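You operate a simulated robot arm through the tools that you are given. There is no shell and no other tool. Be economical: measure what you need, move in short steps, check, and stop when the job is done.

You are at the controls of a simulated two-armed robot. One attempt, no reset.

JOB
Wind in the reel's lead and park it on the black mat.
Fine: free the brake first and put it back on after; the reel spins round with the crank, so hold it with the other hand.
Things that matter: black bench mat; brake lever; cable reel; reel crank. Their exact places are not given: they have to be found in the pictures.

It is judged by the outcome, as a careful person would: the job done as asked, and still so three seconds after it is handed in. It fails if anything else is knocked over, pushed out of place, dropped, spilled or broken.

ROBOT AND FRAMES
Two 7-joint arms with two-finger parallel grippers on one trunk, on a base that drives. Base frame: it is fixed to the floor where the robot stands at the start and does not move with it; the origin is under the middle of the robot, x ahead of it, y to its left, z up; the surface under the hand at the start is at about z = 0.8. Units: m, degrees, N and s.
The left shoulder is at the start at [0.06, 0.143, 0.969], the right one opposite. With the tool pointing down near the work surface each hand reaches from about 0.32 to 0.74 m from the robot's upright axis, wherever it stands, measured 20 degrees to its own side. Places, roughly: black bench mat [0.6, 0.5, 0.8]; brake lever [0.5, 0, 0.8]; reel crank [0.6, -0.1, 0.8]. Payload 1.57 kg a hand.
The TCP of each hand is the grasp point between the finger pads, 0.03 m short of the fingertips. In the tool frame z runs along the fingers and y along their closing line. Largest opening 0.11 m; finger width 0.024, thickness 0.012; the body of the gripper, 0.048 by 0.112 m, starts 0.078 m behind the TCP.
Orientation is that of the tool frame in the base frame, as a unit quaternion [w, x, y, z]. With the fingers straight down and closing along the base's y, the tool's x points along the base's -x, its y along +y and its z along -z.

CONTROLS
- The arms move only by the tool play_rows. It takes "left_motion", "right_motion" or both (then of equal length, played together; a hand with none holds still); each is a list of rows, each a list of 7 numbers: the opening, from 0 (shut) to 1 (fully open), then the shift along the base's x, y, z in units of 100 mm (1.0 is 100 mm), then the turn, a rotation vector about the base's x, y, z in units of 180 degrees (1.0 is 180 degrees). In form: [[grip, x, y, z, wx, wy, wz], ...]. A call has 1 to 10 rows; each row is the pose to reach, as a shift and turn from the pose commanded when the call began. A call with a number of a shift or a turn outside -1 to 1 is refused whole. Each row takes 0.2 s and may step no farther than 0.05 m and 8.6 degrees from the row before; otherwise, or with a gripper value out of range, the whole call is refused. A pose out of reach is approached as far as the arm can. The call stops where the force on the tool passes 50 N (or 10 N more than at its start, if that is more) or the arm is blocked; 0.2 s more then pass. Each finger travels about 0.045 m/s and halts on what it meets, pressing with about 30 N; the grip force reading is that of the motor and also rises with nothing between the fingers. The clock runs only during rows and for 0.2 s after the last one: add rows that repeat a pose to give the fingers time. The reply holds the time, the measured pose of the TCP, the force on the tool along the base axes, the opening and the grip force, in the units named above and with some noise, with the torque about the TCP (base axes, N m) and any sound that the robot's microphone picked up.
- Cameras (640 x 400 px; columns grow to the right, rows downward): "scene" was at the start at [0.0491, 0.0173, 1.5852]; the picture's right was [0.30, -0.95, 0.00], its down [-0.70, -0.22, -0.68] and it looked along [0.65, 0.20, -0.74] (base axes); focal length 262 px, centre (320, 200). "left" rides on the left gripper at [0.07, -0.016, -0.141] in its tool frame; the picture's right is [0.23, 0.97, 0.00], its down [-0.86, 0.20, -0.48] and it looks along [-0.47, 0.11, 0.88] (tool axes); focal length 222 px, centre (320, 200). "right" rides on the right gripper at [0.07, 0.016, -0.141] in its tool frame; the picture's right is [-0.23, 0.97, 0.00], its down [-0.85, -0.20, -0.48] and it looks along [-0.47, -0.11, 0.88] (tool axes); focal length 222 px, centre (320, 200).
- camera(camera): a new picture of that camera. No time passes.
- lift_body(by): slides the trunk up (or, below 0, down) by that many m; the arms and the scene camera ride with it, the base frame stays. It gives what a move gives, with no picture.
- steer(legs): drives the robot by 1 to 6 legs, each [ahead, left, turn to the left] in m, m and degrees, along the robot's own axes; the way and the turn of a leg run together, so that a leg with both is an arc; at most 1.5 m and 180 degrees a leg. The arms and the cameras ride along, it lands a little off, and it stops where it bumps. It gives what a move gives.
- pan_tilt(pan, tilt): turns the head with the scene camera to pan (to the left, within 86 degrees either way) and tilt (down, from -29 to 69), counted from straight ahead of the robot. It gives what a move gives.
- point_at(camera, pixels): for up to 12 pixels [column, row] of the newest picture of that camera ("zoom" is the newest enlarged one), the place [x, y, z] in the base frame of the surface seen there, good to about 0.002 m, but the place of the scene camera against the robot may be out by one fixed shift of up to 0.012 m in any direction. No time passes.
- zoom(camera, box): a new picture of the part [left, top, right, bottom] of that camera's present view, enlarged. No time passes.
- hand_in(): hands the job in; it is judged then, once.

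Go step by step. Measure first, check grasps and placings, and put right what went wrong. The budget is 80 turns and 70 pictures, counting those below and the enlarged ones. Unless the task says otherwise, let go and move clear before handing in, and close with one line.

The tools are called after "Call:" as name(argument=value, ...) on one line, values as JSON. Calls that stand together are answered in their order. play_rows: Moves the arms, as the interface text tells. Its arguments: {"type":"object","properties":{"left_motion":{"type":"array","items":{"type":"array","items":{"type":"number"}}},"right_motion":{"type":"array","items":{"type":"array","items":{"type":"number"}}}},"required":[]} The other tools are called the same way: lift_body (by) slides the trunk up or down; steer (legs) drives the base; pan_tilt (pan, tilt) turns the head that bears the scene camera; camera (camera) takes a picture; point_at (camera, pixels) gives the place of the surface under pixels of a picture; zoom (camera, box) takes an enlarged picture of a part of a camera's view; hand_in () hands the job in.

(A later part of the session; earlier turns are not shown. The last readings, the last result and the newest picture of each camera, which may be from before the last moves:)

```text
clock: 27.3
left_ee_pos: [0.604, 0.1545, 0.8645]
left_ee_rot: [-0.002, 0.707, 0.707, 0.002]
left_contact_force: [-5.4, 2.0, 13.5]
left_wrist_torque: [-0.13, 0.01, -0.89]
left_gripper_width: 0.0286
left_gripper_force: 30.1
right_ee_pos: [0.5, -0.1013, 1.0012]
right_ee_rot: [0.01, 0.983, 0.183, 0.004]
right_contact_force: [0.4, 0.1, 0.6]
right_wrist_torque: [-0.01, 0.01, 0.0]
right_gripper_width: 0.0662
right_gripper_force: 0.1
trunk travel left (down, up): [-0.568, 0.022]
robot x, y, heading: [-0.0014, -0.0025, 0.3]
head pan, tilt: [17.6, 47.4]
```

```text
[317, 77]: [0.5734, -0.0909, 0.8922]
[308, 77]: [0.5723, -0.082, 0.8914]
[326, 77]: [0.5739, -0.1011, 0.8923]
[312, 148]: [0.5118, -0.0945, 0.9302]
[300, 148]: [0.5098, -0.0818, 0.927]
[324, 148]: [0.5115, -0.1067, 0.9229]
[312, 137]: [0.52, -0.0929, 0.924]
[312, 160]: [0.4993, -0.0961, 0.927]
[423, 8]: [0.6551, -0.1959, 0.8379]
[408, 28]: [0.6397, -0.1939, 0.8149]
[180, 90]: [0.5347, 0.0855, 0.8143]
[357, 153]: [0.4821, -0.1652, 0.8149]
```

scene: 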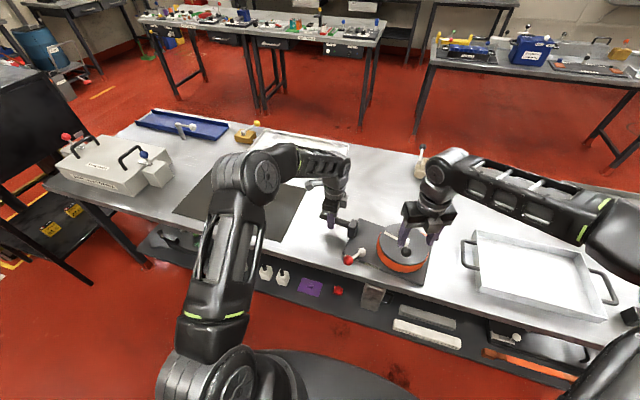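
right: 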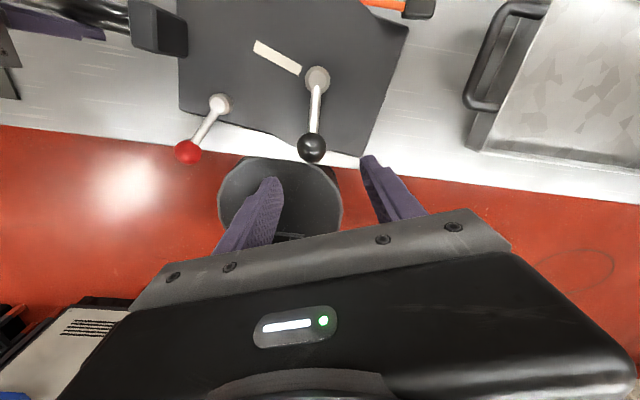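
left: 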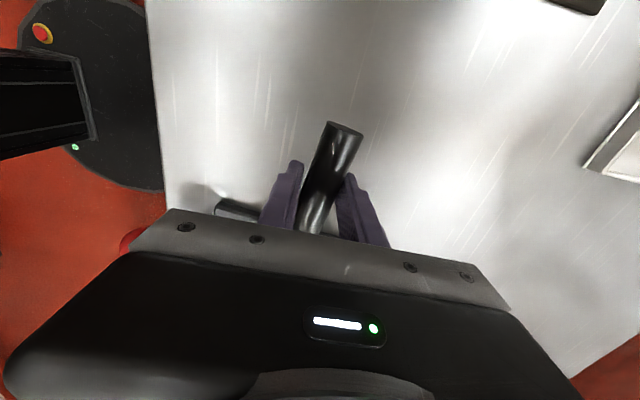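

The hub is now at (0.573,−0.092), the knob at (0.509,−0.0945), and θ≈182°. I'll regrip with the hand turned back to φ≈153°, which leaves wrist room to finish the last bit.

Call:
play_rows(right_motion=[[0.6, 0.02, 0.02, 0, 0, 0, -0.045], [0.6, 0.04, 0.04, 0, 0, 0, -0.09], [0.6, 0.06, 0.06, 0, 0, 0, -0.135], [0.6, 0.09, 0.07, -0.1, 0, 0, -0.18], [0.6, 0.09, 0.07, -0.3, 0, 0, -0.225], [0.6, 0.09, 0.07, -0.55, 0, 0, -0.265], [0.6, 0.09, 0.07, -0.83, 0, 0, -0.265], [0, 0.09, 0.07, -0.83, 0, 0, -0.265], [0, 0.09, 0.07, -0.83, 0, 0, -0.265], [0, 0.09, 0.07, -0.83, 0, 0, -0.265]])

Call:
camera(camera="right")

```text
clock: 29.5
left_ee_pos: [0.604, 0.1545, 0.8639]
left_ee_rot: [-0.003, 0.707, 0.707, 0.001]
left_contact_force: [-6.4, -1.0, 16.8]
left_wrist_torque: [0.19, -0.06, -0.87]
left_gripper_width: 0.0288
left_gripper_force: 30.4
right_ee_pos: [0.5102, -0.0939, 0.9177]
right_ee_rot: [0.01, 0.973, -0.229, -0.001]
right_contact_force: [5.3, 5.2, -0.3]
right_wrist_torque: [0.02, -0.1, 0.23]
right_gripper_width: 0.0317
right_gripper_force: 21.0
trunk travel left (down, up): [-0.568, 0.022]
robot x, y, heading: [0.0006, -0.0027, -0.1]
head pan, tilt: [17.6, 47.4]
```

```text
37 pictures are left
```

right: 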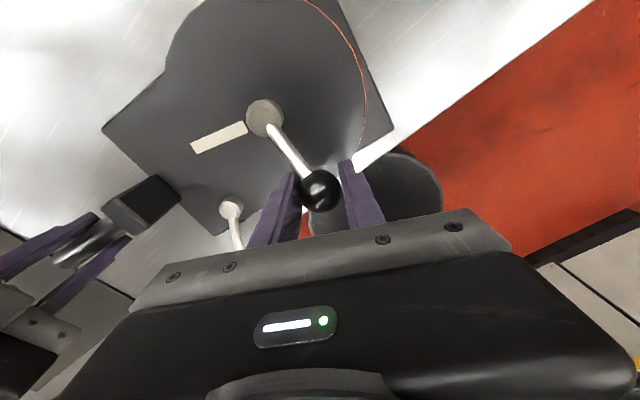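

The knob is gripped at φ≈153°. I'll wind 40° more on the new circle.

Call:
play_rows(right_motion=[[0, 0.01, -0.09, 0, 0, 0, 0.0444], [0, 0.031, -0.176, 0, 0, 0, 0.0889], [0, 0.064, -0.258, 0, 0, 0, 0.1333], [0, 0.109, -0.335, 0, 0, 0, 0.1778], [0, 0.163, -0.405, 0, 0, 0, 0.2222]])

Call:
camera(camera="right")

Call:
zoom(camera="scene", box=[310, 180, 470, 290])

```text
clock: 30.7
left_ee_pos: [0.6042, 0.1538, 0.8644]
left_ee_rot: [-0.002, 0.707, 0.707, 0.0]
left_contact_force: [-8.5, -11.0, 16.4]
left_wrist_torque: [0.19, 0.01, -0.72]
left_gripper_width: 0.0285
left_gripper_force: 30.3
right_ee_pos: [0.5281, -0.1345, 0.9176]
right_ee_rot: [0.009, 0.993, 0.119, 0.004]
right_contact_force: [6.2, 18.3, 0.7]
right_wrist_torque: [0.16, -0.22, 0.14]
right_gripper_width: 0.0315
right_gripper_force: 29.6
trunk travel left (down, up): [-0.568, 0.022]
robot x, y, heading: [0.0002, -0.0011, 0.2]
head pan, tilt: [17.6, 47.4]
```

```text
36 pictures are left
```

right: 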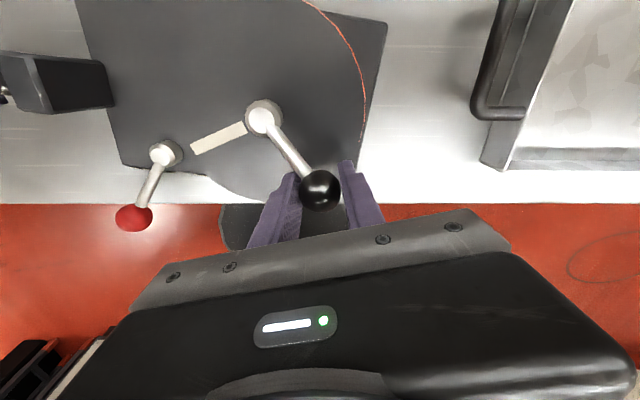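

```text
3.64 times, centred on (390, 235) of scene
```

zoom: 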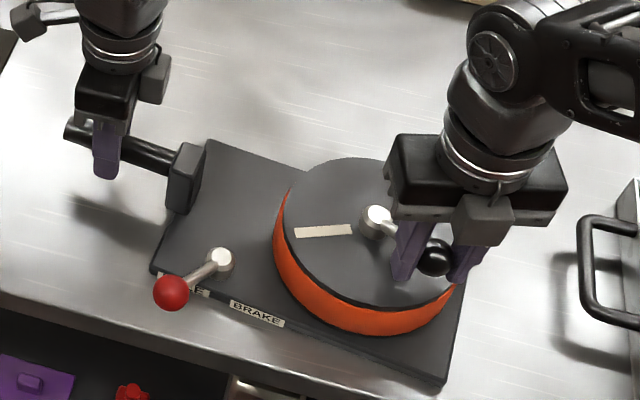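

The resistance has risen to about 18 N, perhaps near the end of the lead. I'll add 16° and watch the force.

Call:
play_rows(right_motion=[[0, 0.064, -0.061, 0, 0, 0, 0.04], [0, 0.136, -0.114, 0, 0, 0, 0.07], [0, 0.136, -0.114, 0, 0, 0, 0.07]])

Call:
camera(camera="right")

```text
clock: 31.5
left_ee_pos: [0.6034, 0.1506, 0.8639]
left_ee_rot: [-0.002, 0.708, 0.707, -0.002]
left_contact_force: [-7.6, -28.9, 0.1]
left_wrist_torque: [-0.13, 0.02, -0.71]
left_gripper_width: 0.0275
left_gripper_force: 29.6
right_ee_pos: [0.5395, -0.144, 0.9178]
right_ee_rot: [0.008, 0.974, 0.228, 0.006]
right_contact_force: [1.8, 28.4, 6.6]
right_wrist_torque: [0.36, -0.21, 0.08]
right_gripper_width: 0.0315
right_gripper_force: 30.3
trunk travel left (down, up): [-0.568, 0.022]
robot x, y, heading: [-0.0014, -0.0005, 0.2]
head pan, tilt: [17.6, 47.4]
```

```text
34 pictures are left
```

right: 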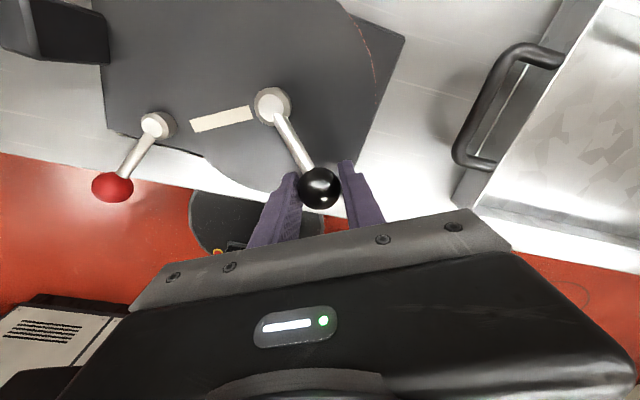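

The force is now 28 N along y. I'll measure whether the crank is still turning relative to the plate.

Call:
point_at(camera="right", pixels=[[272, 106], [320, 185], [403, 40], [108, 130], [112, 188], [152, 125], [360, 158], [95, 45]])

```text
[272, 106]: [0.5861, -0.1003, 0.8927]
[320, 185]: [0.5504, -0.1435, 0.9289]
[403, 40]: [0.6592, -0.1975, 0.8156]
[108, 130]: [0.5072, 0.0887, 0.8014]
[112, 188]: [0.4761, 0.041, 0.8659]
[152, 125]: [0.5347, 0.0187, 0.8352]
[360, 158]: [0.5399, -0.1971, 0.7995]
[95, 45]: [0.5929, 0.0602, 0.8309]
```

The reel itself is being pulled now instead of the crank turning, so the lead is likely at its end stop. I'll release, rise and look at the plug.

Call:
play_rows(right_motion=[[0.3, -0.02, 0.03, 0, 0, 0, 0], [0.6, -0.02, 0.03, 0, 0, 0, 0], [0.6, -0.02, 0.03, 0, 0, 0, 0], [0.6, -0.02, 0.03, 0.25, 0, 0, -0.04], [0.6, -0.02, 0.03, 0.5, 0, 0, -0.08], [0.6, -0.02, -0.1, 0.75, 0, 0, -0.12], [0.6, -0.1, -0.3, 1.0, 0, 0, -0.16], [0.6, -0.2, -0.55, 1.0, 0, 0, -0.2], [0.6, -0.2, -0.8, 1.0, 0, 0, -0.24]])

Call:
zoom(camera="scene", box=[310, 180, 470, 290])

Call:
camera(camera="right")

```text
clock: 33.5
left_ee_pos: [0.6035, 0.1549, 0.8626]
left_ee_rot: [-0.004, 0.707, 0.707, 0.001]
left_contact_force: [-2.5, 0.1, 0.6]
left_wrist_torque: [0.41, -0.1, -0.6]
left_gripper_width: 0.0255
left_gripper_force: 30.0
right_ee_pos: [0.5187, -0.2287, 1.0169]
right_ee_rot: [0.012, 0.989, -0.149, 0.001]
right_contact_force: [0.1, -0.5, -0.6]
right_wrist_torque: [0.01, 0.0, -0.01]
right_gripper_width: 0.0659
right_gripper_force: 0.1
trunk travel left (down, up): [-0.568, 0.022]
robot x, y, heading: [-0.0023, -0.0005, -0.1]
head pan, tilt: [17.6, 47.4]
```

```text
3.64 times, centred on (390, 235) of scene
```

zoom: 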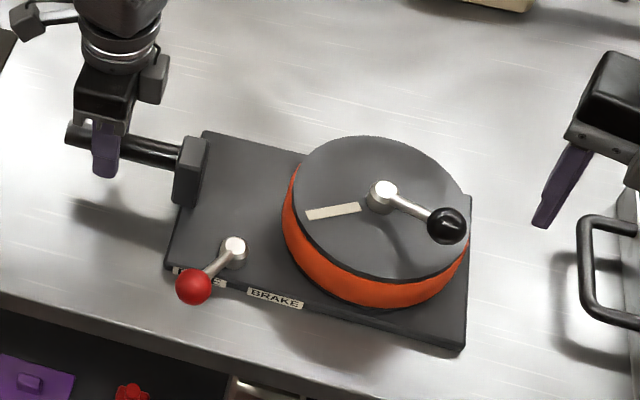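

```text
32 pictures are left
```

right: 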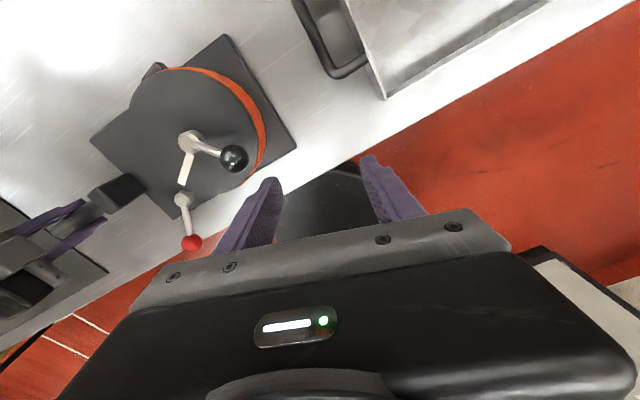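

The lead is fully in, with the plug snug against the drum at (155,70), and the reel is square again. Next is the brake, so I'll measure the lever.

Call:
point_at(camera="right", pixels=[[191, 243], [183, 200], [191, 236], [184, 243], [198, 243], [190, 139], [232, 158], [155, 70], [292, 147], [230, 40]])

```text
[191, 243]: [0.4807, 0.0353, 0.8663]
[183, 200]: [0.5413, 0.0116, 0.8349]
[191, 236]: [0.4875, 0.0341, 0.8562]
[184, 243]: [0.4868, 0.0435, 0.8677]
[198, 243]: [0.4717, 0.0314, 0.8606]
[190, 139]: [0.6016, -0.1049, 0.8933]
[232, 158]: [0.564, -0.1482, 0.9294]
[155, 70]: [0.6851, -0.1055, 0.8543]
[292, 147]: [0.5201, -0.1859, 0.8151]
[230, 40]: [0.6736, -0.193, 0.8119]
```

The lever knob is at about (0.479,0.043,0.858). I'll move there at height while unwinding the right wrist to φ≈−33°.

Call:
play_rows(right_motion=[[0.6, 0, 0.08, 0, 0, 0, -0.046], [0.6, 0, 0.16, 0, 0, 0, -0.092], [0.6, 0, 0.24, 0, 0, 0, -0.138], [0.6, 0, 0.32, 0, 0, 0, -0.184], [0.6, 0, 0.4, 0, 0, 0, -0.23], [0.6, 0, 0.48, 0, 0, 0, -0.276], [0.6, 0, 0.56, 0, 0, 0, -0.322], [0.6, 0, 0.64, 0, 0, 0, -0.368], [0.6, 0, 0.72, 0, 0, 0, -0.414], [0.6, 0, 0.8, 0, 0, 0, -0.46]])

Call:
play_rows(right_motion=[[0.6, 0, 0.1, 0, 0, 0, -0.046], [0.6, 0, 0.2, 0, 0, 0, -0.092], [0.6, 0, 0.3, 0, 0, 0, -0.138], [0.6, 0, 0.4, 0, 0, 0, -0.184], [0.6, 0, 0.5, 0, 0, 0, -0.23], [0.6, -0.1, 0.6, 0, 0, 0, -0.276], [0.6, -0.2, 0.7, 0, 0, 0, -0.322], [0.6, -0.3, 0.8, 0, 0, 0, -0.368], [0.6, -0.35, 0.9, 0, 0, 0, -0.414], [0.6, -0.4, 1.0, 0, 0, 0, -0.46]])

Call:
play_rows(right_motion=[[0.6, 0, 0.25, -0.15, 0, 0, -0.045], [0.6, 0, 0.5, -0.3, 0, 0, -0.09], [0.6, 0, 0.75, -0.45, 0, 0, -0.135], [0.6, 0, 0.9, -0.6, 0, 0, -0.16], [0.6, 0, 0.9, -0.6, 0, 0, -0.16]])

Call:
camera(camera="right")

```text
clock: 35.7
left_ee_pos: [0.6048, 0.1551, 0.8635]
left_ee_rot: [-0.004, 0.707, 0.707, 0.001]
left_contact_force: [-2.4, -0.5, -0.9]
left_wrist_torque: [-0.35, 0.07, -0.74]
left_gripper_width: 0.0257
left_gripper_force: 30.2
right_ee_pos: [0.5205, -0.1488, 1.0174]
right_ee_rot: [-0.009, -0.642, 0.766, 0.007]
right_contact_force: [0.4, 0.8, 0.5]
right_wrist_torque: [0.01, 0.01, 0.05]
right_gripper_width: 0.0659
right_gripper_force: 0.2
trunk travel left (down, up): [-0.568, 0.022]
robot x, y, heading: [-0.0011, 0.0013, 0.2]
head pan, tilt: [17.6, 47.4]
```

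```text
clock: 37.9
left_ee_pos: [0.6055, 0.1547, 0.8637]
left_ee_rot: [-0.003, 0.707, 0.707, 0.001]
left_contact_force: [-1.3, 0.6, -0.2]
left_wrist_torque: [-0.38, -0.01, -0.74]
left_gripper_width: 0.0257
left_gripper_force: 29.7
right_ee_pos: [0.4796, -0.0485, 1.0181]
right_ee_rot: [-0.001, 0.026, 1.0, 0.01]
right_contact_force: [0.5, -0.7, 0.1]
right_wrist_torque: [0.0, 0.01, 0.0]
right_gripper_width: 0.0659
right_gripper_force: 0.0
trunk travel left (down, up): [-0.568, 0.022]
robot x, y, heading: [0.0003, -0.0016, 0.0]
head pan, tilt: [17.6, 47.4]
```

```text
clock: 39.1
left_ee_pos: [0.6043, 0.1541, 0.8641]
left_ee_rot: [-0.003, 0.707, 0.707, 0.001]
left_contact_force: [-2.6, 0.6, 1.9]
left_wrist_torque: [-0.11, 0.01, -0.75]
left_gripper_width: 0.0254
left_gripper_force: 30.1
right_ee_pos: [0.4781, 0.0409, 0.9598]
right_ee_rot: [0.001, 0.272, 0.962, 0.011]
right_contact_force: [0.3, -0.2, -0.2]
right_wrist_torque: [0.04, -0.02, -0.02]
right_gripper_width: 0.0661
right_gripper_force: 0.0
trunk travel left (down, up): [-0.568, 0.022]
robot x, y, heading: [-0.0035, 0.0008, -0.1]
head pan, tilt: [17.6, 47.4]
```

```text
31 pictures are left
```

right: 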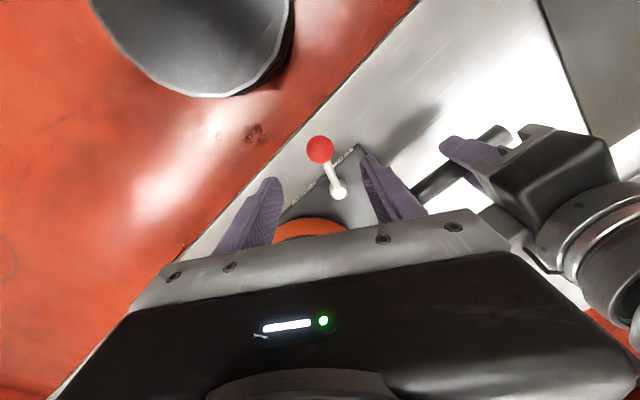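

The view matches the one after freeing the brake. I'll measure the knob once more, then grip it.

Call:
point_at(camera="right", pixels=[[319, 149], [308, 150], [331, 150], [319, 138], [319, 160], [340, 191]])

```text
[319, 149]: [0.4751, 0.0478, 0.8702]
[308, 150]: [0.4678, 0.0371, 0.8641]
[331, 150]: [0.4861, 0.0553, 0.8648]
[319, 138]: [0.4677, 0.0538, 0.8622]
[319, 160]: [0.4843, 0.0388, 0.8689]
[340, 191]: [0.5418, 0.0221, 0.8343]
```

Knob centre is about (0.477,0.0465). I'll descend and grip.

Call:
play_rows(right_motion=[[0.6, -0.01, 0.05, -0.25, 0, 0, -0.01], [0.6, -0.01, 0.05, -0.5, 0, 0, -0.01], [0.6, -0.01, 0.05, -0.75, 0, 0, -0.01], [0.6, -0.01, 0.05, -1.0, 0, 0, -0.01], [0, -0.01, 0.05, -1.0, 0, 0, -0.01], [0, -0.01, 0.05, -1.0, 0, 0, -0.01], [0, -0.01, 0.05, -1.0, 0, 0, -0.01], [0, -0.01, 0.05, -1.0, 0, 0, -0.01]])

```text
clock: 40.9
left_ee_pos: [0.6064, 0.1551, 0.8631]
left_ee_rot: [-0.004, 0.706, 0.709, 0.001]
left_contact_force: [3.2, 3.8, 0.6]
left_wrist_torque: [-0.22, 0.04, -0.77]
left_gripper_width: 0.0253
left_gripper_force: 29.2
right_ee_pos: [0.4792, 0.0457, 0.8578]
right_ee_rot: [0.0, 0.287, 0.958, 0.01]
right_contact_force: [-4.0, -5.6, 0.0]
right_wrist_torque: [-0.06, 0.03, -0.05]
right_gripper_width: 0.0311
right_gripper_force: 30.0
trunk travel left (down, up): [-0.568, 0.022]
robot x, y, heading: [-0.0002, 0.002, -0.1]
head pan, tilt: [17.6, 47.4]
```

The knob is gripped. I'll swing it counter-clockwise back to the BRAKE stop.

Call:
play_rows(right_motion=[[0, -0.044, -0.085, 0, 0, 0, 0.0444], [0, -0.074, -0.177, 0, 0, 0, 0.0889], [0, -0.091, -0.272, 0, 0, 0, 0.1333], [0, -0.095, -0.368, 0, 0, 0, 0.1778], [0, -0.085, -0.464, 0, 0, 0, 0.2222], [0, -0.062, -0.557, 0, 0, 0, 0.2667], [0, -0.026, -0.646, 0, 0, 0, 0.3111], [0, 0.022, -0.73, 0, 0, 0, 0.3556], [0, 0.059, -0.779, 0, 0, 0, 0.38]])

Call:
zoom(camera="scene", box=[310, 180, 470, 290])

```text
clock: 42.9
left_ee_pos: [0.6032, 0.1519, 0.8628]
left_ee_rot: [-0.002, 0.708, 0.707, -0.002]
left_contact_force: [-15.0, -20.0, 6.5]
left_wrist_torque: [-0.02, 0.03, -0.51]
left_gripper_width: 0.0254
left_gripper_force: 30.0
right_ee_pos: [0.4849, -0.0316, 0.8594]
right_ee_rot: [-0.003, -0.303, 0.953, 0.012]
right_contact_force: [11.9, 17.9, -0.3]
right_wrist_torque: [0.09, -0.11, -0.15]
right_gripper_width: 0.0309
right_gripper_force: 28.9
trunk travel left (down, up): [-0.568, 0.022]
robot x, y, heading: [0.001, 0.0029, 0.1]
head pan, tilt: [17.6, 47.4]
```

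```text
3.64 times, centred on (390, 235) of scene
```

zoom: 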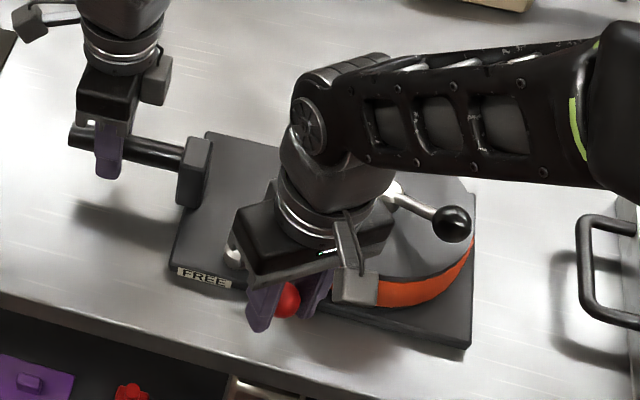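

The lever is against the BRAKE stop at about 21 N. I'll release and rise, then check the lever, the mat and the surroundings to the left.

Call:
play_rows(right_motion=[[0.3, -0.02, 0.0, 0, 0, 0, 0], [0.6, -0.02, 0.0, 0, 0, 0, 0], [0.6, -0.02, 0.0, 0, 0, 0, 0], [0.6, -0.02, 0.0, 0.3, 0, 0, 0], [0.6, -0.02, 0.0, 0.6, 0, 0, 0], [0.6, 0, -0.1, 0.9, 0, 0, 0.01], [0.6, 0.2, -0.2, 1.0, 0, 0, 0.02], [0.6, 0.4, -0.3, 1.0, 0, 0, 0.03], [0.6, 0.6, -0.4, 1.0, 0, 0, 0.04], [0.6, 0.8, -0.5, 1.0, 0, 0, 0.05]])

Call:
camera(camera="right")

Call:
camera(camera="scene")

Call:
point_at(camera="scene", pixels=[[10, 150], [60, 230], [80, 205], [165, 185], [120, 190], [290, 140], [240, 130], [222, 165], [178, 208], [285, 235], [30, 320], [150, 265]])

```text
clock: 45.1
left_ee_pos: [0.604, 0.1555, 0.8628]
left_ee_rot: [-0.004, 0.707, 0.707, 0.0]
left_contact_force: [0.1, 1.3, -0.3]
left_wrist_torque: [0.09, 0.27, -0.5]
left_gripper_width: 0.0254
left_gripper_force: 30.1
right_ee_pos: [0.566, -0.082, 0.9587]
right_ee_rot: [-0.006, -0.375, 0.927, 0.01]
right_contact_force: [-0.1, -0.9, 0.1]
right_wrist_torque: [0.02, 0.03, -0.01]
right_gripper_width: 0.066
right_gripper_force: 0.0
trunk travel left (down, up): [-0.568, 0.022]
robot x, y, heading: [-0.0015, 0.0002, 0.1]
head pan, tilt: [17.6, 47.4]
```

```text
29 pictures are left
```

right: 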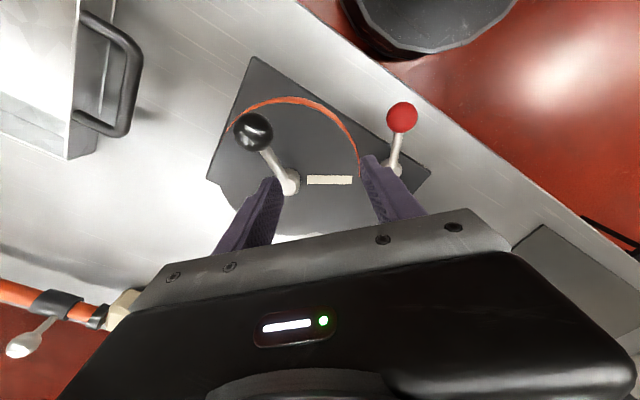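

```text
28 pictures are left
```

scene: 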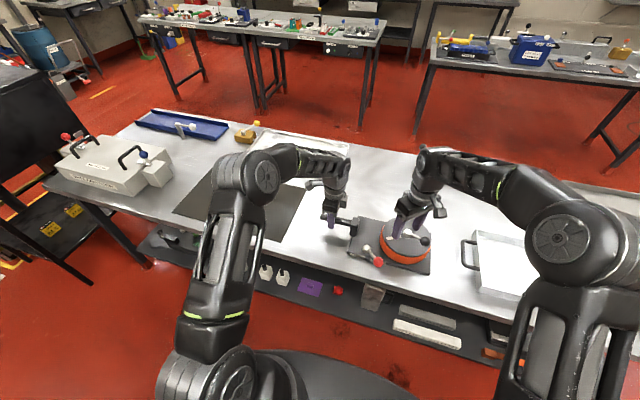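

```text
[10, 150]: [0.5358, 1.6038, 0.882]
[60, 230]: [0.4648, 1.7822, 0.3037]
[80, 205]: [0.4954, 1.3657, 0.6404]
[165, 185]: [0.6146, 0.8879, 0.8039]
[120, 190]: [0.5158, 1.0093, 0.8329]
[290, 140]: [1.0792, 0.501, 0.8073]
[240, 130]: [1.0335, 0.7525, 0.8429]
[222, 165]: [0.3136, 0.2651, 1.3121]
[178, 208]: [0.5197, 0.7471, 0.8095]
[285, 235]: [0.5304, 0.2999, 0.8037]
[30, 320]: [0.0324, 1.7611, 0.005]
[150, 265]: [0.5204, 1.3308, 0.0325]
```

The lever sits on BRAKE again. The left side is clear, as the white box starts beyond y≈0.88, and the mat spans x 0.51–0.76, y 0.31–0.75. For a level two-hand carry I'll grip the crank hub with the right hand, so I'll measure it.

Call:
point_at(camera="right", pixels=[[290, 182], [284, 184], [297, 182], [291, 172], [253, 131], [330, 180], [290, 194], [402, 117], [396, 165], [209, 180], [425, 178]])

Call:
zoom(camera="right", box=[200, 90, 360, 210])

```text
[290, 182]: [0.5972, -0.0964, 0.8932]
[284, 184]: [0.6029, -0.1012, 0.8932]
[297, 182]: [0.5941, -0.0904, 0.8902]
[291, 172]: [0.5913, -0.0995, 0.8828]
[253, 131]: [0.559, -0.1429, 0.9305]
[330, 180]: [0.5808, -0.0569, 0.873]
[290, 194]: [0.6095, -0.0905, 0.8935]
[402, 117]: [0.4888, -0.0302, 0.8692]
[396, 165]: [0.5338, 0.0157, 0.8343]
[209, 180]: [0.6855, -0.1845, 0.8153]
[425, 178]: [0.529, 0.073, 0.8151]
```

```text
3.33 times, centred on (280, 150) of right
```

zoom: 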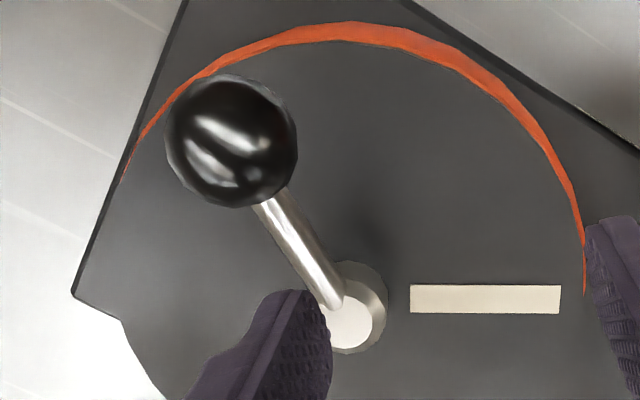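

The hub axis is at (0.602,−0.097) and the crank arm at 225°, so φ=45° straddles it perfectly. I'll descend onto the hub and grip.

Call:
play_rows(right_motion=[[0.6, 0, 0, 0.15, 0, 0, 0.005], [0.6, 0.18, -0.08, 0.15, 0, 0, 0.005], [0.6, 0.36, -0.15, 0.1, 0, 0, 0.005], [0.6, 0.36, -0.15, -0.15, 0, 0, 0.005], [0.6, 0.36, -0.15, -0.35, 0, 0, 0.005], [0.6, 0.36, -0.15, -0.49, 0, 0, 0.005], [0, 0.36, -0.15, -0.49, 0, 0, 0.005], [0, 0.36, -0.15, -0.49, 0, 0, 0.005], [0, 0.36, -0.15, -0.49, 0, 0, 0.005], [0, 0.36, -0.15, -0.49, 0, 0, 0.005]])

Call:
camera(camera="right")

```text
clock: 47.3
left_ee_pos: [0.6054, 0.1557, 0.8642]
left_ee_rot: [-0.004, 0.707, 0.707, 0.001]
left_contact_force: [-3.8, 3.4, 1.1]
left_wrist_torque: [-0.45, 0.0, -0.99]
left_gripper_width: 0.0255
left_gripper_force: 29.8
right_ee_pos: [0.6024, -0.0979, 0.9075]
right_ee_rot: [-0.005, -0.382, 0.924, 0.01]
right_contact_force: [5.8, -5.7, 0.2]
right_wrist_torque: [0.15, -0.23, 0.21]
right_gripper_width: 0.0117
right_gripper_force: 20.3
trunk travel left (down, up): [-0.568, 0.022]
robot x, y, heading: [-0.0018, -0.0003, 0.1]
head pan, tilt: [17.6, 47.4]
```

```text
26 pictures are left
```

right: 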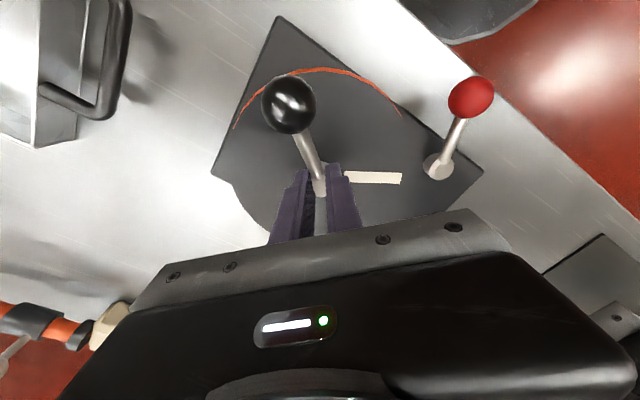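

The grip width of 12 mm is smaller than the hub. I'll wait a moment and look closely.

Call:
play_rows(right_motion=[[0, 0, 0, 0, 0, 0, 0], [0, 0, 0, 0, 0, 0, 0]])

Call:
zoom(camera="right", box=[260, 130, 380, 220])

Call:
zoom(camera="scene", box=[370, 190, 450, 260])

```text
clock: 47.9
left_ee_pos: [0.6045, 0.1553, 0.8625]
left_ee_rot: [-0.005, 0.706, 0.708, 0.001]
left_contact_force: [-1.4, 6.0, -0.1]
left_wrist_torque: [0.02, 0.03, -0.81]
left_gripper_width: 0.0254
left_gripper_force: 29.7
right_ee_pos: [0.6023, -0.0978, 0.9075]
right_ee_rot: [-0.007, -0.383, 0.924, 0.009]
right_contact_force: [4.5, -8.7, -0.4]
right_wrist_torque: [0.14, -0.14, 0.28]
right_gripper_width: 0.0111
right_gripper_force: 28.9
trunk travel left (down, up): [-0.568, 0.022]
robot x, y, heading: [-0.0001, -0.0012, 0.2]
head pan, tilt: [17.6, 47.4]
```

```text
4.44 times, centred on (320, 175) of right
```

zoom: 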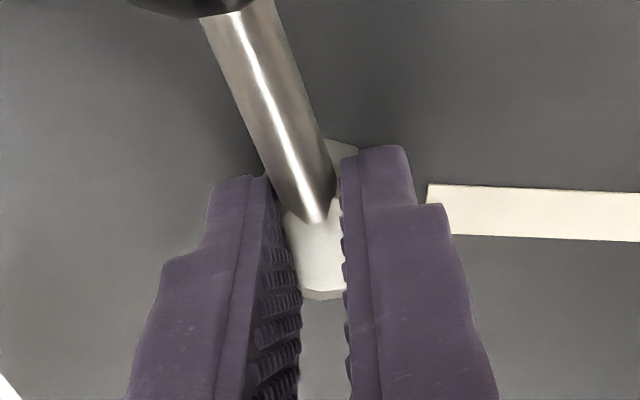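

```text
5.71 times, centred on (410, 225) of scene
```

zoom: 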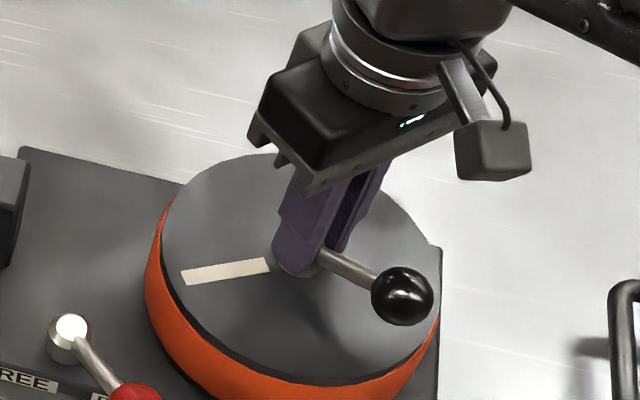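

The fingers hold the crank arm's root at 11 mm. I'll test with a 1.5 cm lift of both hands together.

Call:
play_rows(left_motion=[[0, 0, 0, 0.03, 0, 0, 0], [0, 0, 0, 0.06, 0, 0, 0], [0, 0, 0, 0.1, 0, 0, 0], [0, 0, 0, 0.15, 0, 0, 0], [0, 0, 0, 0.15, 0, 0, 0]], right_motion=[[0, 0, 0, 0.03, 0, 0, 0], [0, 0, 0, 0.06, 0, 0, 0], [0, 0, 0, 0.1, 0, 0, 0], [0, 0, 0, 0.15, 0, 0, 0], [0, 0, 0, 0.15, 0, 0, 0]])

Call:
zoom(camera="scene", box=[310, 180, 470, 290])

```text
clock: 49.1
left_ee_pos: [0.6043, 0.1538, 0.8792]
left_ee_rot: [-0.002, 0.707, 0.707, 0.002]
left_contact_force: [-0.8, -0.2, 1.8]
left_wrist_torque: [-0.17, 0.03, -0.78]
left_gripper_width: 0.0252
left_gripper_force: 29.9
right_ee_pos: [0.601, -0.0942, 0.9256]
right_ee_rot: [-0.004, -0.382, 0.924, 0.01]
right_contact_force: [2.9, 1.7, 6.0]
right_wrist_torque: [0.0, -0.09, 0.0]
right_gripper_width: 0.0
right_gripper_force: 21.2
trunk travel left (down, up): [-0.568, 0.022]
robot x, y, heading: [0.0018, -0.0021, -0.0]
head pan, tilt: [17.6, 47.4]
```

```text
3.64 times, centred on (390, 235) of scene
```

zoom: 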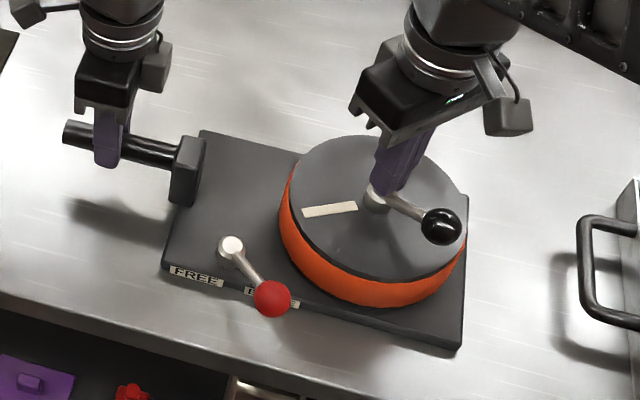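

The right hand slipped off the tapered hub, with width 0, and nothing moved. I'll lower the handle again and grip the crank's ball knob instead, which held firmly before.

Call:
play_rows(left_motion=[[0, 0, 0, -0.03, 0, 0, 0], [0, 0, 0, -0.06, 0, 0, 0], [0, 0, 0, -0.1, 0, 0, 0], [0, 0, 0, -0.15, 0, 0, 0], [0, 0, 0, -0.15, 0, 0, 0], [0, 0, 0, -0.15, 0, 0, 0], [0, 0, 0, -0.15, 0, 0, 0]], right_motion=[[0, 0, 0, 0.2, 0, 0, 0], [0, 0, 0, 0.4, 0, 0, 0], [0.3, 0, 0, 0.6, 0, 0, 0], [0.6, -0.15, -0.16, 0.6, 0, 0, 0], [0.6, -0.3, -0.32, 0.6, 0, 0, 0], [0.6, -0.44, -0.48, 0.6, 0, 0, 0], [0.6, -0.44, -0.48, 0.6, 0, 0, 0]])

Call:
camera(camera="right")

```text
clock: 50.7
left_ee_pos: [0.6034, 0.1562, 0.8632]
left_ee_rot: [-0.003, 0.705, 0.709, 0.001]
left_contact_force: [1.5, 10.2, 22.8]
left_wrist_torque: [0.2, -0.03, 0.56]
left_gripper_width: 0.0253
left_gripper_force: 30.0
right_ee_pos: [0.5565, -0.1442, 0.9862]
right_ee_rot: [-0.006, -0.384, 0.923, 0.009]
right_contact_force: [-1.0, 0.0, -0.2]
right_wrist_torque: [0.04, 0.0, 0.0]
right_gripper_width: 0.0658
right_gripper_force: 0.0
trunk travel left (down, up): [-0.568, 0.022]
robot x, y, heading: [-0.0009, 0.0006, -0.1]
head pan, tilt: [17.6, 47.4]
```

```text
22 pictures are left
```

right: 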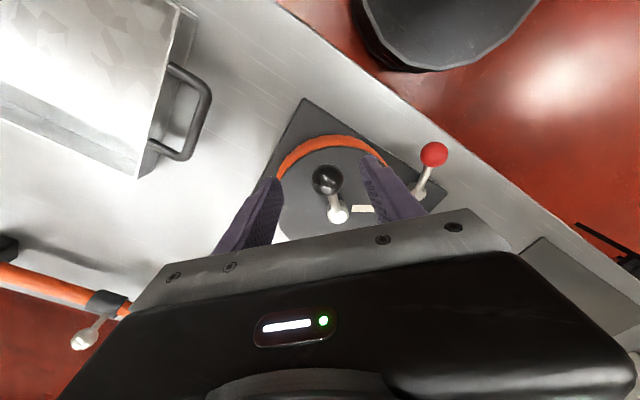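

The left hand now presses down with 23 N, so the handle had shifted in its fingers. I'll re-seat the left grip and measure the knob.

Call:
point_at(camera="right", pixels=[[328, 181], [315, 181], [341, 181], [328, 168], [328, 193], [337, 215]])

Call:
play_rows(left_motion=[[0.3, 0, 0, 0, 0, 0, 0], [0.4, 0, 0, 0, 0, 0, 0], [0.4, 0, 0, 0, 0, 0, 0], [0, 0, 0, 0, 0, 0, 0], [0, 0, 0, 0, 0, 0, 0], [0, 0, 0, 0, 0, 0, 0], [0, 0, 0, 0, 0, 0, 0]])

```text
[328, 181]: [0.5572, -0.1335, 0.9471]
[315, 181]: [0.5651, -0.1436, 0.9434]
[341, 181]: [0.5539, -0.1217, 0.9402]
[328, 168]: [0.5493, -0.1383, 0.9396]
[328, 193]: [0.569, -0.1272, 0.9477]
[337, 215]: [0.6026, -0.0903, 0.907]
```

```text
clock: 52.3
left_ee_pos: [0.604, 0.1558, 0.8632]
left_ee_rot: [-0.004, 0.706, 0.708, 0.001]
left_contact_force: [0.7, -0.9, 0.2]
left_wrist_torque: [0.11, 0.03, 0.56]
left_gripper_width: 0.0254
left_gripper_force: 29.8
right_ee_pos: [0.5568, -0.1449, 0.9849]
right_ee_rot: [-0.006, -0.383, 0.924, 0.01]
right_contact_force: [0.4, 1.2, -0.4]
right_wrist_torque: [0.0, 0.01, 0.02]
right_gripper_width: 0.066
right_gripper_force: 0.0
trunk travel left (down, up): [-0.568, 0.022]
robot x, y, heading: [-0.0007, 0.0006, 0.0]
head pan, tilt: [17.6, 47.4]
```

In that picture the knob was 16 mm high, meaning the left hand had been holding the reel tilted. It has now settled flat, so I'll measure again.

Call:
camera(camera="right")

Call:
point_at(camera="right", pixels=[[328, 175], [328, 181], [337, 215], [432, 154], [328, 165], [328, 190], [316, 178], [340, 178], [304, 105], [443, 190]])

Call:
camera(camera="left")

```text
21 pictures are left
```

right: 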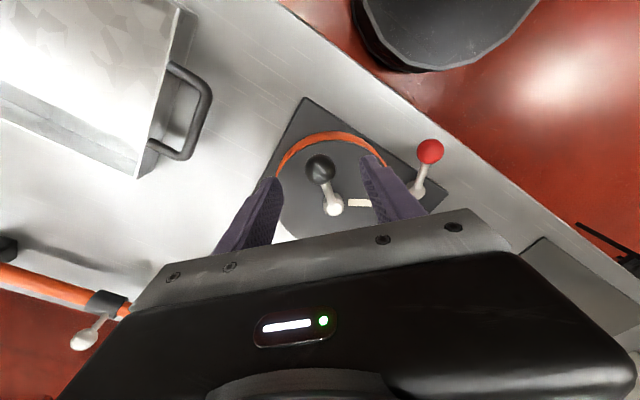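

```text
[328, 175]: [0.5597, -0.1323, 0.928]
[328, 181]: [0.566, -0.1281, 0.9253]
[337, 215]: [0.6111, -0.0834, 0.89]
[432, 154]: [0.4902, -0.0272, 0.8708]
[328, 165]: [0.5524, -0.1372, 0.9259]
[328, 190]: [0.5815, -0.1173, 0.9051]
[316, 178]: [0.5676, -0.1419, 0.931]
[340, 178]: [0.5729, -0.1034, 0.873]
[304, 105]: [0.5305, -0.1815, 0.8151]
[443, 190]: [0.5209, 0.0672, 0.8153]
```

```text
20 pictures are left
```

left: 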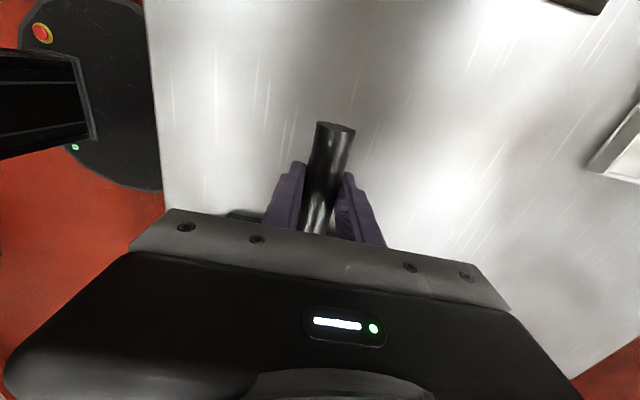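

The knob centre is at about (0.559,−0.141,0.915) and flat. I'll descend and grip it.

Call:
play_rows(right_motion=[[0.6, 0.02, 0.03, -0.2, 0, 0, 0], [0.6, 0.02, 0.03, -0.4, 0, 0, 0], [0.6, 0.02, 0.03, -0.6, 0, 0, 0], [0.6, 0.02, 0.03, -0.68, 0, 0, 0], [0, 0.02, 0.03, -0.68, 0, 0, 0], [0, 0.02, 0.03, -0.68, 0, 0, 0], [0, 0.02, 0.03, -0.68, 0, 0, 0], [0, 0.02, 0.03, -0.68, 0, 0, 0]])

Call:
play_rows(left_motion=[[0, 0, 0, 0.05, 0, 0, 0], [0, 0, 0, 0.1, 0, 0, 0], [0, 0, 0, 0.15, 0, 0, 0], [0, 0, 0, 0.2, 0, 0, 0], [0, 0, 0, 0.25, 0, 0, 0], [0, 0, 0, 0.3, 0, 0, 0], [0, 0, 0, 0.3, 0, 0, 0]], right_motion=[[0, 0, 0, 0.05, 0, 0, 0], [0, 0, 0, 0.1, 0, 0, 0], [0, 0, 0, 0.15, 0, 0, 0], [0, 0, 0, 0.2, 0, 0, 0], [0, 0, 0, 0.25, 0, 0, 0], [0, 0, 0, 0.3, 0, 0, 0], [0, 0, 0, 0.3, 0, 0, 0]])

Call:
zoom(camera="scene", box=[310, 180, 470, 290])

```text
clock: 54.1
left_ee_pos: [0.6042, 0.1547, 0.8627]
left_ee_rot: [-0.005, 0.708, 0.706, 0.001]
left_contact_force: [-0.9, 3.0, 2.0]
left_wrist_torque: [-0.09, 0.02, -0.79]
left_gripper_width: 0.0256
left_gripper_force: 30.1
right_ee_pos: [0.5591, -0.1428, 0.9148]
right_ee_rot: [-0.005, -0.382, 0.924, 0.01]
right_contact_force: [3.6, -4.5, -0.7]
right_wrist_torque: [-0.03, -0.03, -0.29]
right_gripper_width: 0.0314
right_gripper_force: 29.9
trunk travel left (down, up): [-0.568, 0.022]
robot x, y, heading: [-0.0008, -0.0012, -0.1]
head pan, tilt: [17.6, 47.4]
```

```text
clock: 55.7
left_ee_pos: [0.6044, 0.1565, 0.8926]
left_ee_rot: [-0.004, 0.707, 0.708, 0.0]
left_contact_force: [-1.4, 8.5, -6.0]
left_wrist_torque: [0.57, -0.06, -0.53]
left_gripper_width: 0.0254
left_gripper_force: 30.7
right_ee_pos: [0.5592, -0.1398, 0.9454]
right_ee_rot: [-0.005, -0.382, 0.924, 0.01]
right_contact_force: [1.6, -7.3, -2.7]
right_wrist_torque: [0.05, 0.05, -0.36]
right_gripper_width: 0.0315
right_gripper_force: 29.7
trunk travel left (down, up): [-0.568, 0.022]
robot x, y, heading: [-0.0016, -0.0018, 0.1]
head pan, tilt: [17.6, 47.4]
```

```text
3.64 times, centred on (390, 235) of scene
```

zoom: 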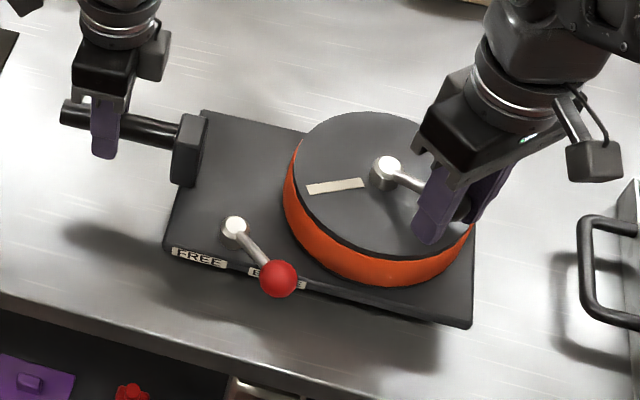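

The reel is off the bench, level and light, with about 9 N shared between the hands. I'll raise it 2 cm more, shift it 3 cm ahead, then drive left 0.56 m.

Call:
play_rows(left_motion=[[0, 0.05, 0, 0.05, 0, 0, 0], [0, 0.1, 0, 0.1, 0, 0, 0], [0, 0.15, 0, 0.15, 0, 0, 0], [0, 0.2, 0, 0.2, 0, 0, 0], [0, 0.25, 0, 0.2, 0, 0, 0], [0, 0.3, 0, 0.2, 0, 0, 0], [0, 0.3, 0, 0.2, 0, 0, 0]], right_motion=[[0, 0.05, 0, 0.05, 0, 0, 0], [0, 0.1, 0, 0.1, 0, 0, 0], [0, 0.15, 0, 0.15, 0, 0, 0], [0, 0.2, 0, 0.2, 0, 0, 0], [0, 0.25, 0, 0.2, 0, 0, 0], [0, 0.3, 0, 0.2, 0, 0, 0], [0, 0.3, 0, 0.2, 0, 0, 0]])

Call:
steer(legs=[[0, 0.25, 0]])

Call:
camera(camera="scene")

```text
clock: 57.3
left_ee_pos: [0.6358, 0.1554, 0.9119]
left_ee_rot: [-0.004, 0.707, 0.707, 0.001]
left_contact_force: [-2.4, 10.2, -4.6]
left_wrist_torque: [-0.12, -0.02, -0.49]
left_gripper_width: 0.0254
left_gripper_force: 30.0
right_ee_pos: [0.5895, -0.1404, 0.9657]
right_ee_rot: [-0.007, -0.383, 0.924, 0.01]
right_contact_force: [1.7, -10.4, -6.7]
right_wrist_torque: [-0.19, 0.12, -0.41]
right_gripper_width: 0.0313
right_gripper_force: 29.8
trunk travel left (down, up): [-0.568, 0.022]
robot x, y, heading: [-0.002, 0.0013, -0.0]
head pan, tilt: [17.6, 47.4]
```

```text
clock: 59.2
left_ee_pos: [0.6342, 0.4182, 0.913]
left_ee_rot: [-0.004, 0.705, 0.71, -0.001]
left_contact_force: [-2.5, 7.3, -3.8]
left_wrist_torque: [0.1, -0.09, -0.46]
left_gripper_width: 0.0252
left_gripper_force: 29.9
right_ee_pos: [0.591, 0.1233, 0.9671]
right_ee_rot: [-0.007, -0.385, 0.923, 0.01]
right_contact_force: [1.2, -6.0, -5.2]
right_wrist_torque: [-0.07, 0.15, -0.37]
right_gripper_width: 0.0309
right_gripper_force: 29.7
trunk travel left (down, up): [-0.568, 0.022]
robot x, y, heading: [0.0007, 0.2577, 0.5]
head pan, tilt: [17.6, 47.4]
```

```text
18 pictures are left
```

scene: 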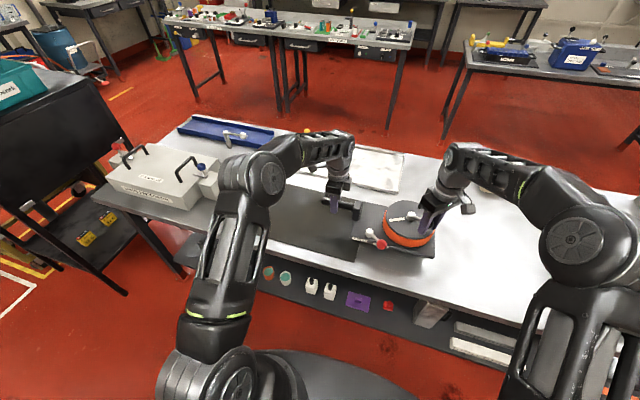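

The carry is steady. I'll check the clearance to the white box, whose right end is near (215,185), before the second leg.

Call:
point_at(camera="scene", pixels=[[212, 190], [200, 170], [345, 262], [405, 185], [275, 135], [385, 225], [366, 238]])

Call:
steer(legs=[[0, 0.15, 0]])

Call:
camera(camera="scene")

Call:
camera(camera="left")

```text
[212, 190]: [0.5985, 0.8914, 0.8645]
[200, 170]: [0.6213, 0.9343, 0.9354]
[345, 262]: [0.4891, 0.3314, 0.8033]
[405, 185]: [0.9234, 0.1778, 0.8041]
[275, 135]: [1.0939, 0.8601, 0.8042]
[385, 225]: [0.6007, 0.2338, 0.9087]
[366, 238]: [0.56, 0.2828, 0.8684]
```

```text
clock: 60.5
left_ee_pos: [0.6338, 0.5675, 0.9111]
left_ee_rot: [-0.004, 0.705, 0.709, 0.0]
left_contact_force: [-1.7, 0.2, -1.0]
left_wrist_torque: [-0.27, -0.07, -0.63]
left_gripper_width: 0.0253
left_gripper_force: 30.1
right_ee_pos: [0.5899, 0.27, 0.9659]
right_ee_rot: [-0.007, -0.385, 0.923, 0.01]
right_contact_force: [1.5, 0.1, -9.2]
right_wrist_torque: [-0.3, 0.26, -0.13]
right_gripper_width: 0.0312
right_gripper_force: 29.9
trunk travel left (down, up): [-0.568, 0.022]
robot x, y, heading: [0.0005, 0.4088, 0.4]
head pan, tilt: [17.6, 47.4]
```

```text
17 pictures are left
```

scene: 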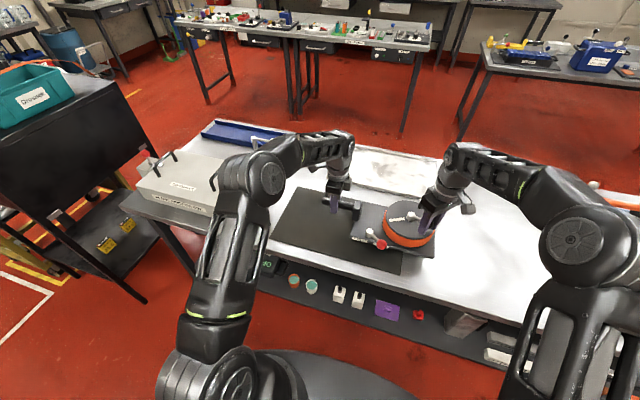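

```text
16 pictures are left
```

left: 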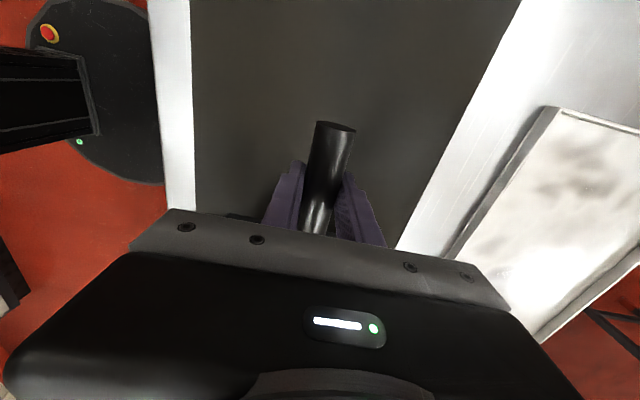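

Well clear: the left arm's elbow is near z 1.3 and the box starts at y≈0.89. I'll drive the last 0.15 m.

Call:
steer(legs=[[0, 0.15, 0]])

Call:
camera(camera="scene")

Call:
camera(camera="left")

Call:
camera(camera="right")

```text
clock: 61.9
left_ee_pos: [0.6338, 0.7156, 0.9126]
left_ee_rot: [-0.004, 0.706, 0.708, 0.0]
left_contact_force: [-2.4, 0.7, -1.2]
left_wrist_torque: [-0.28, -0.12, -0.59]
left_gripper_width: 0.0253
left_gripper_force: 30.0
right_ee_pos: [0.5874, 0.4199, 0.9646]
right_ee_rot: [-0.007, -0.383, 0.924, 0.01]
right_contact_force: [2.2, -0.2, -8.1]
right_wrist_torque: [-0.33, 0.32, -0.13]
right_gripper_width: 0.0314
right_gripper_force: 30.0
trunk travel left (down, up): [-0.568, 0.022]
robot x, y, heading: [-0.0036, 0.5544, 0.0]
head pan, tilt: [17.6, 47.4]
```

```text
15 pictures are left
```

scene: 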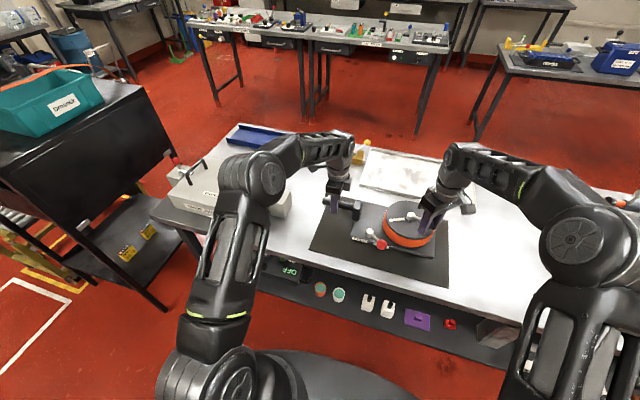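

```text
14 pictures are left
```

left: 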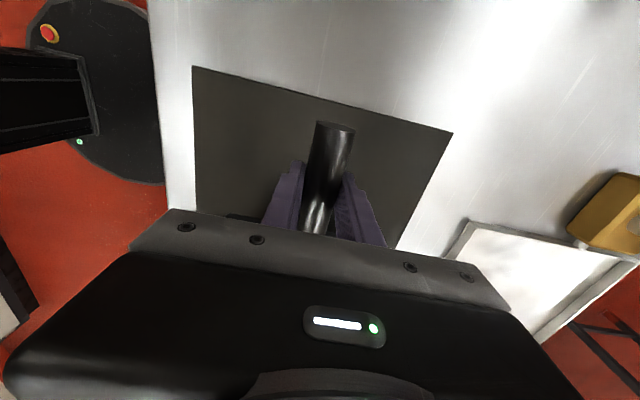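

```text
13 pictures are left
```

right: 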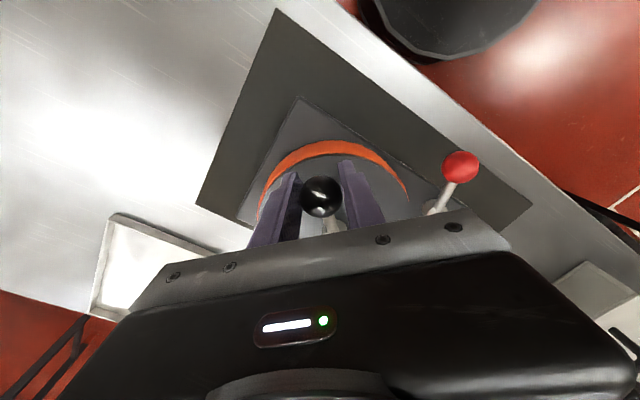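

The reel is over the mat. I'll measure the mat corners and plate corners.

Call:
point_at(camera="right", pixels=[[201, 198], [279, 14], [528, 202], [302, 99], [239, 216]])

Call:
point_at(camera="left", pixels=[[196, 71], [447, 133], [330, 128]])

```text
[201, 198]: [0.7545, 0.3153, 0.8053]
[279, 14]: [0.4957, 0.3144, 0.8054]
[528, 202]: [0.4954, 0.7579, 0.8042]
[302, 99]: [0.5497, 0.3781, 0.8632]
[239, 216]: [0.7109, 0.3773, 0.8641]
```

```text
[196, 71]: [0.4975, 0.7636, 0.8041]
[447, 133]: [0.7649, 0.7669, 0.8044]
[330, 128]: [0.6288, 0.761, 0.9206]
```

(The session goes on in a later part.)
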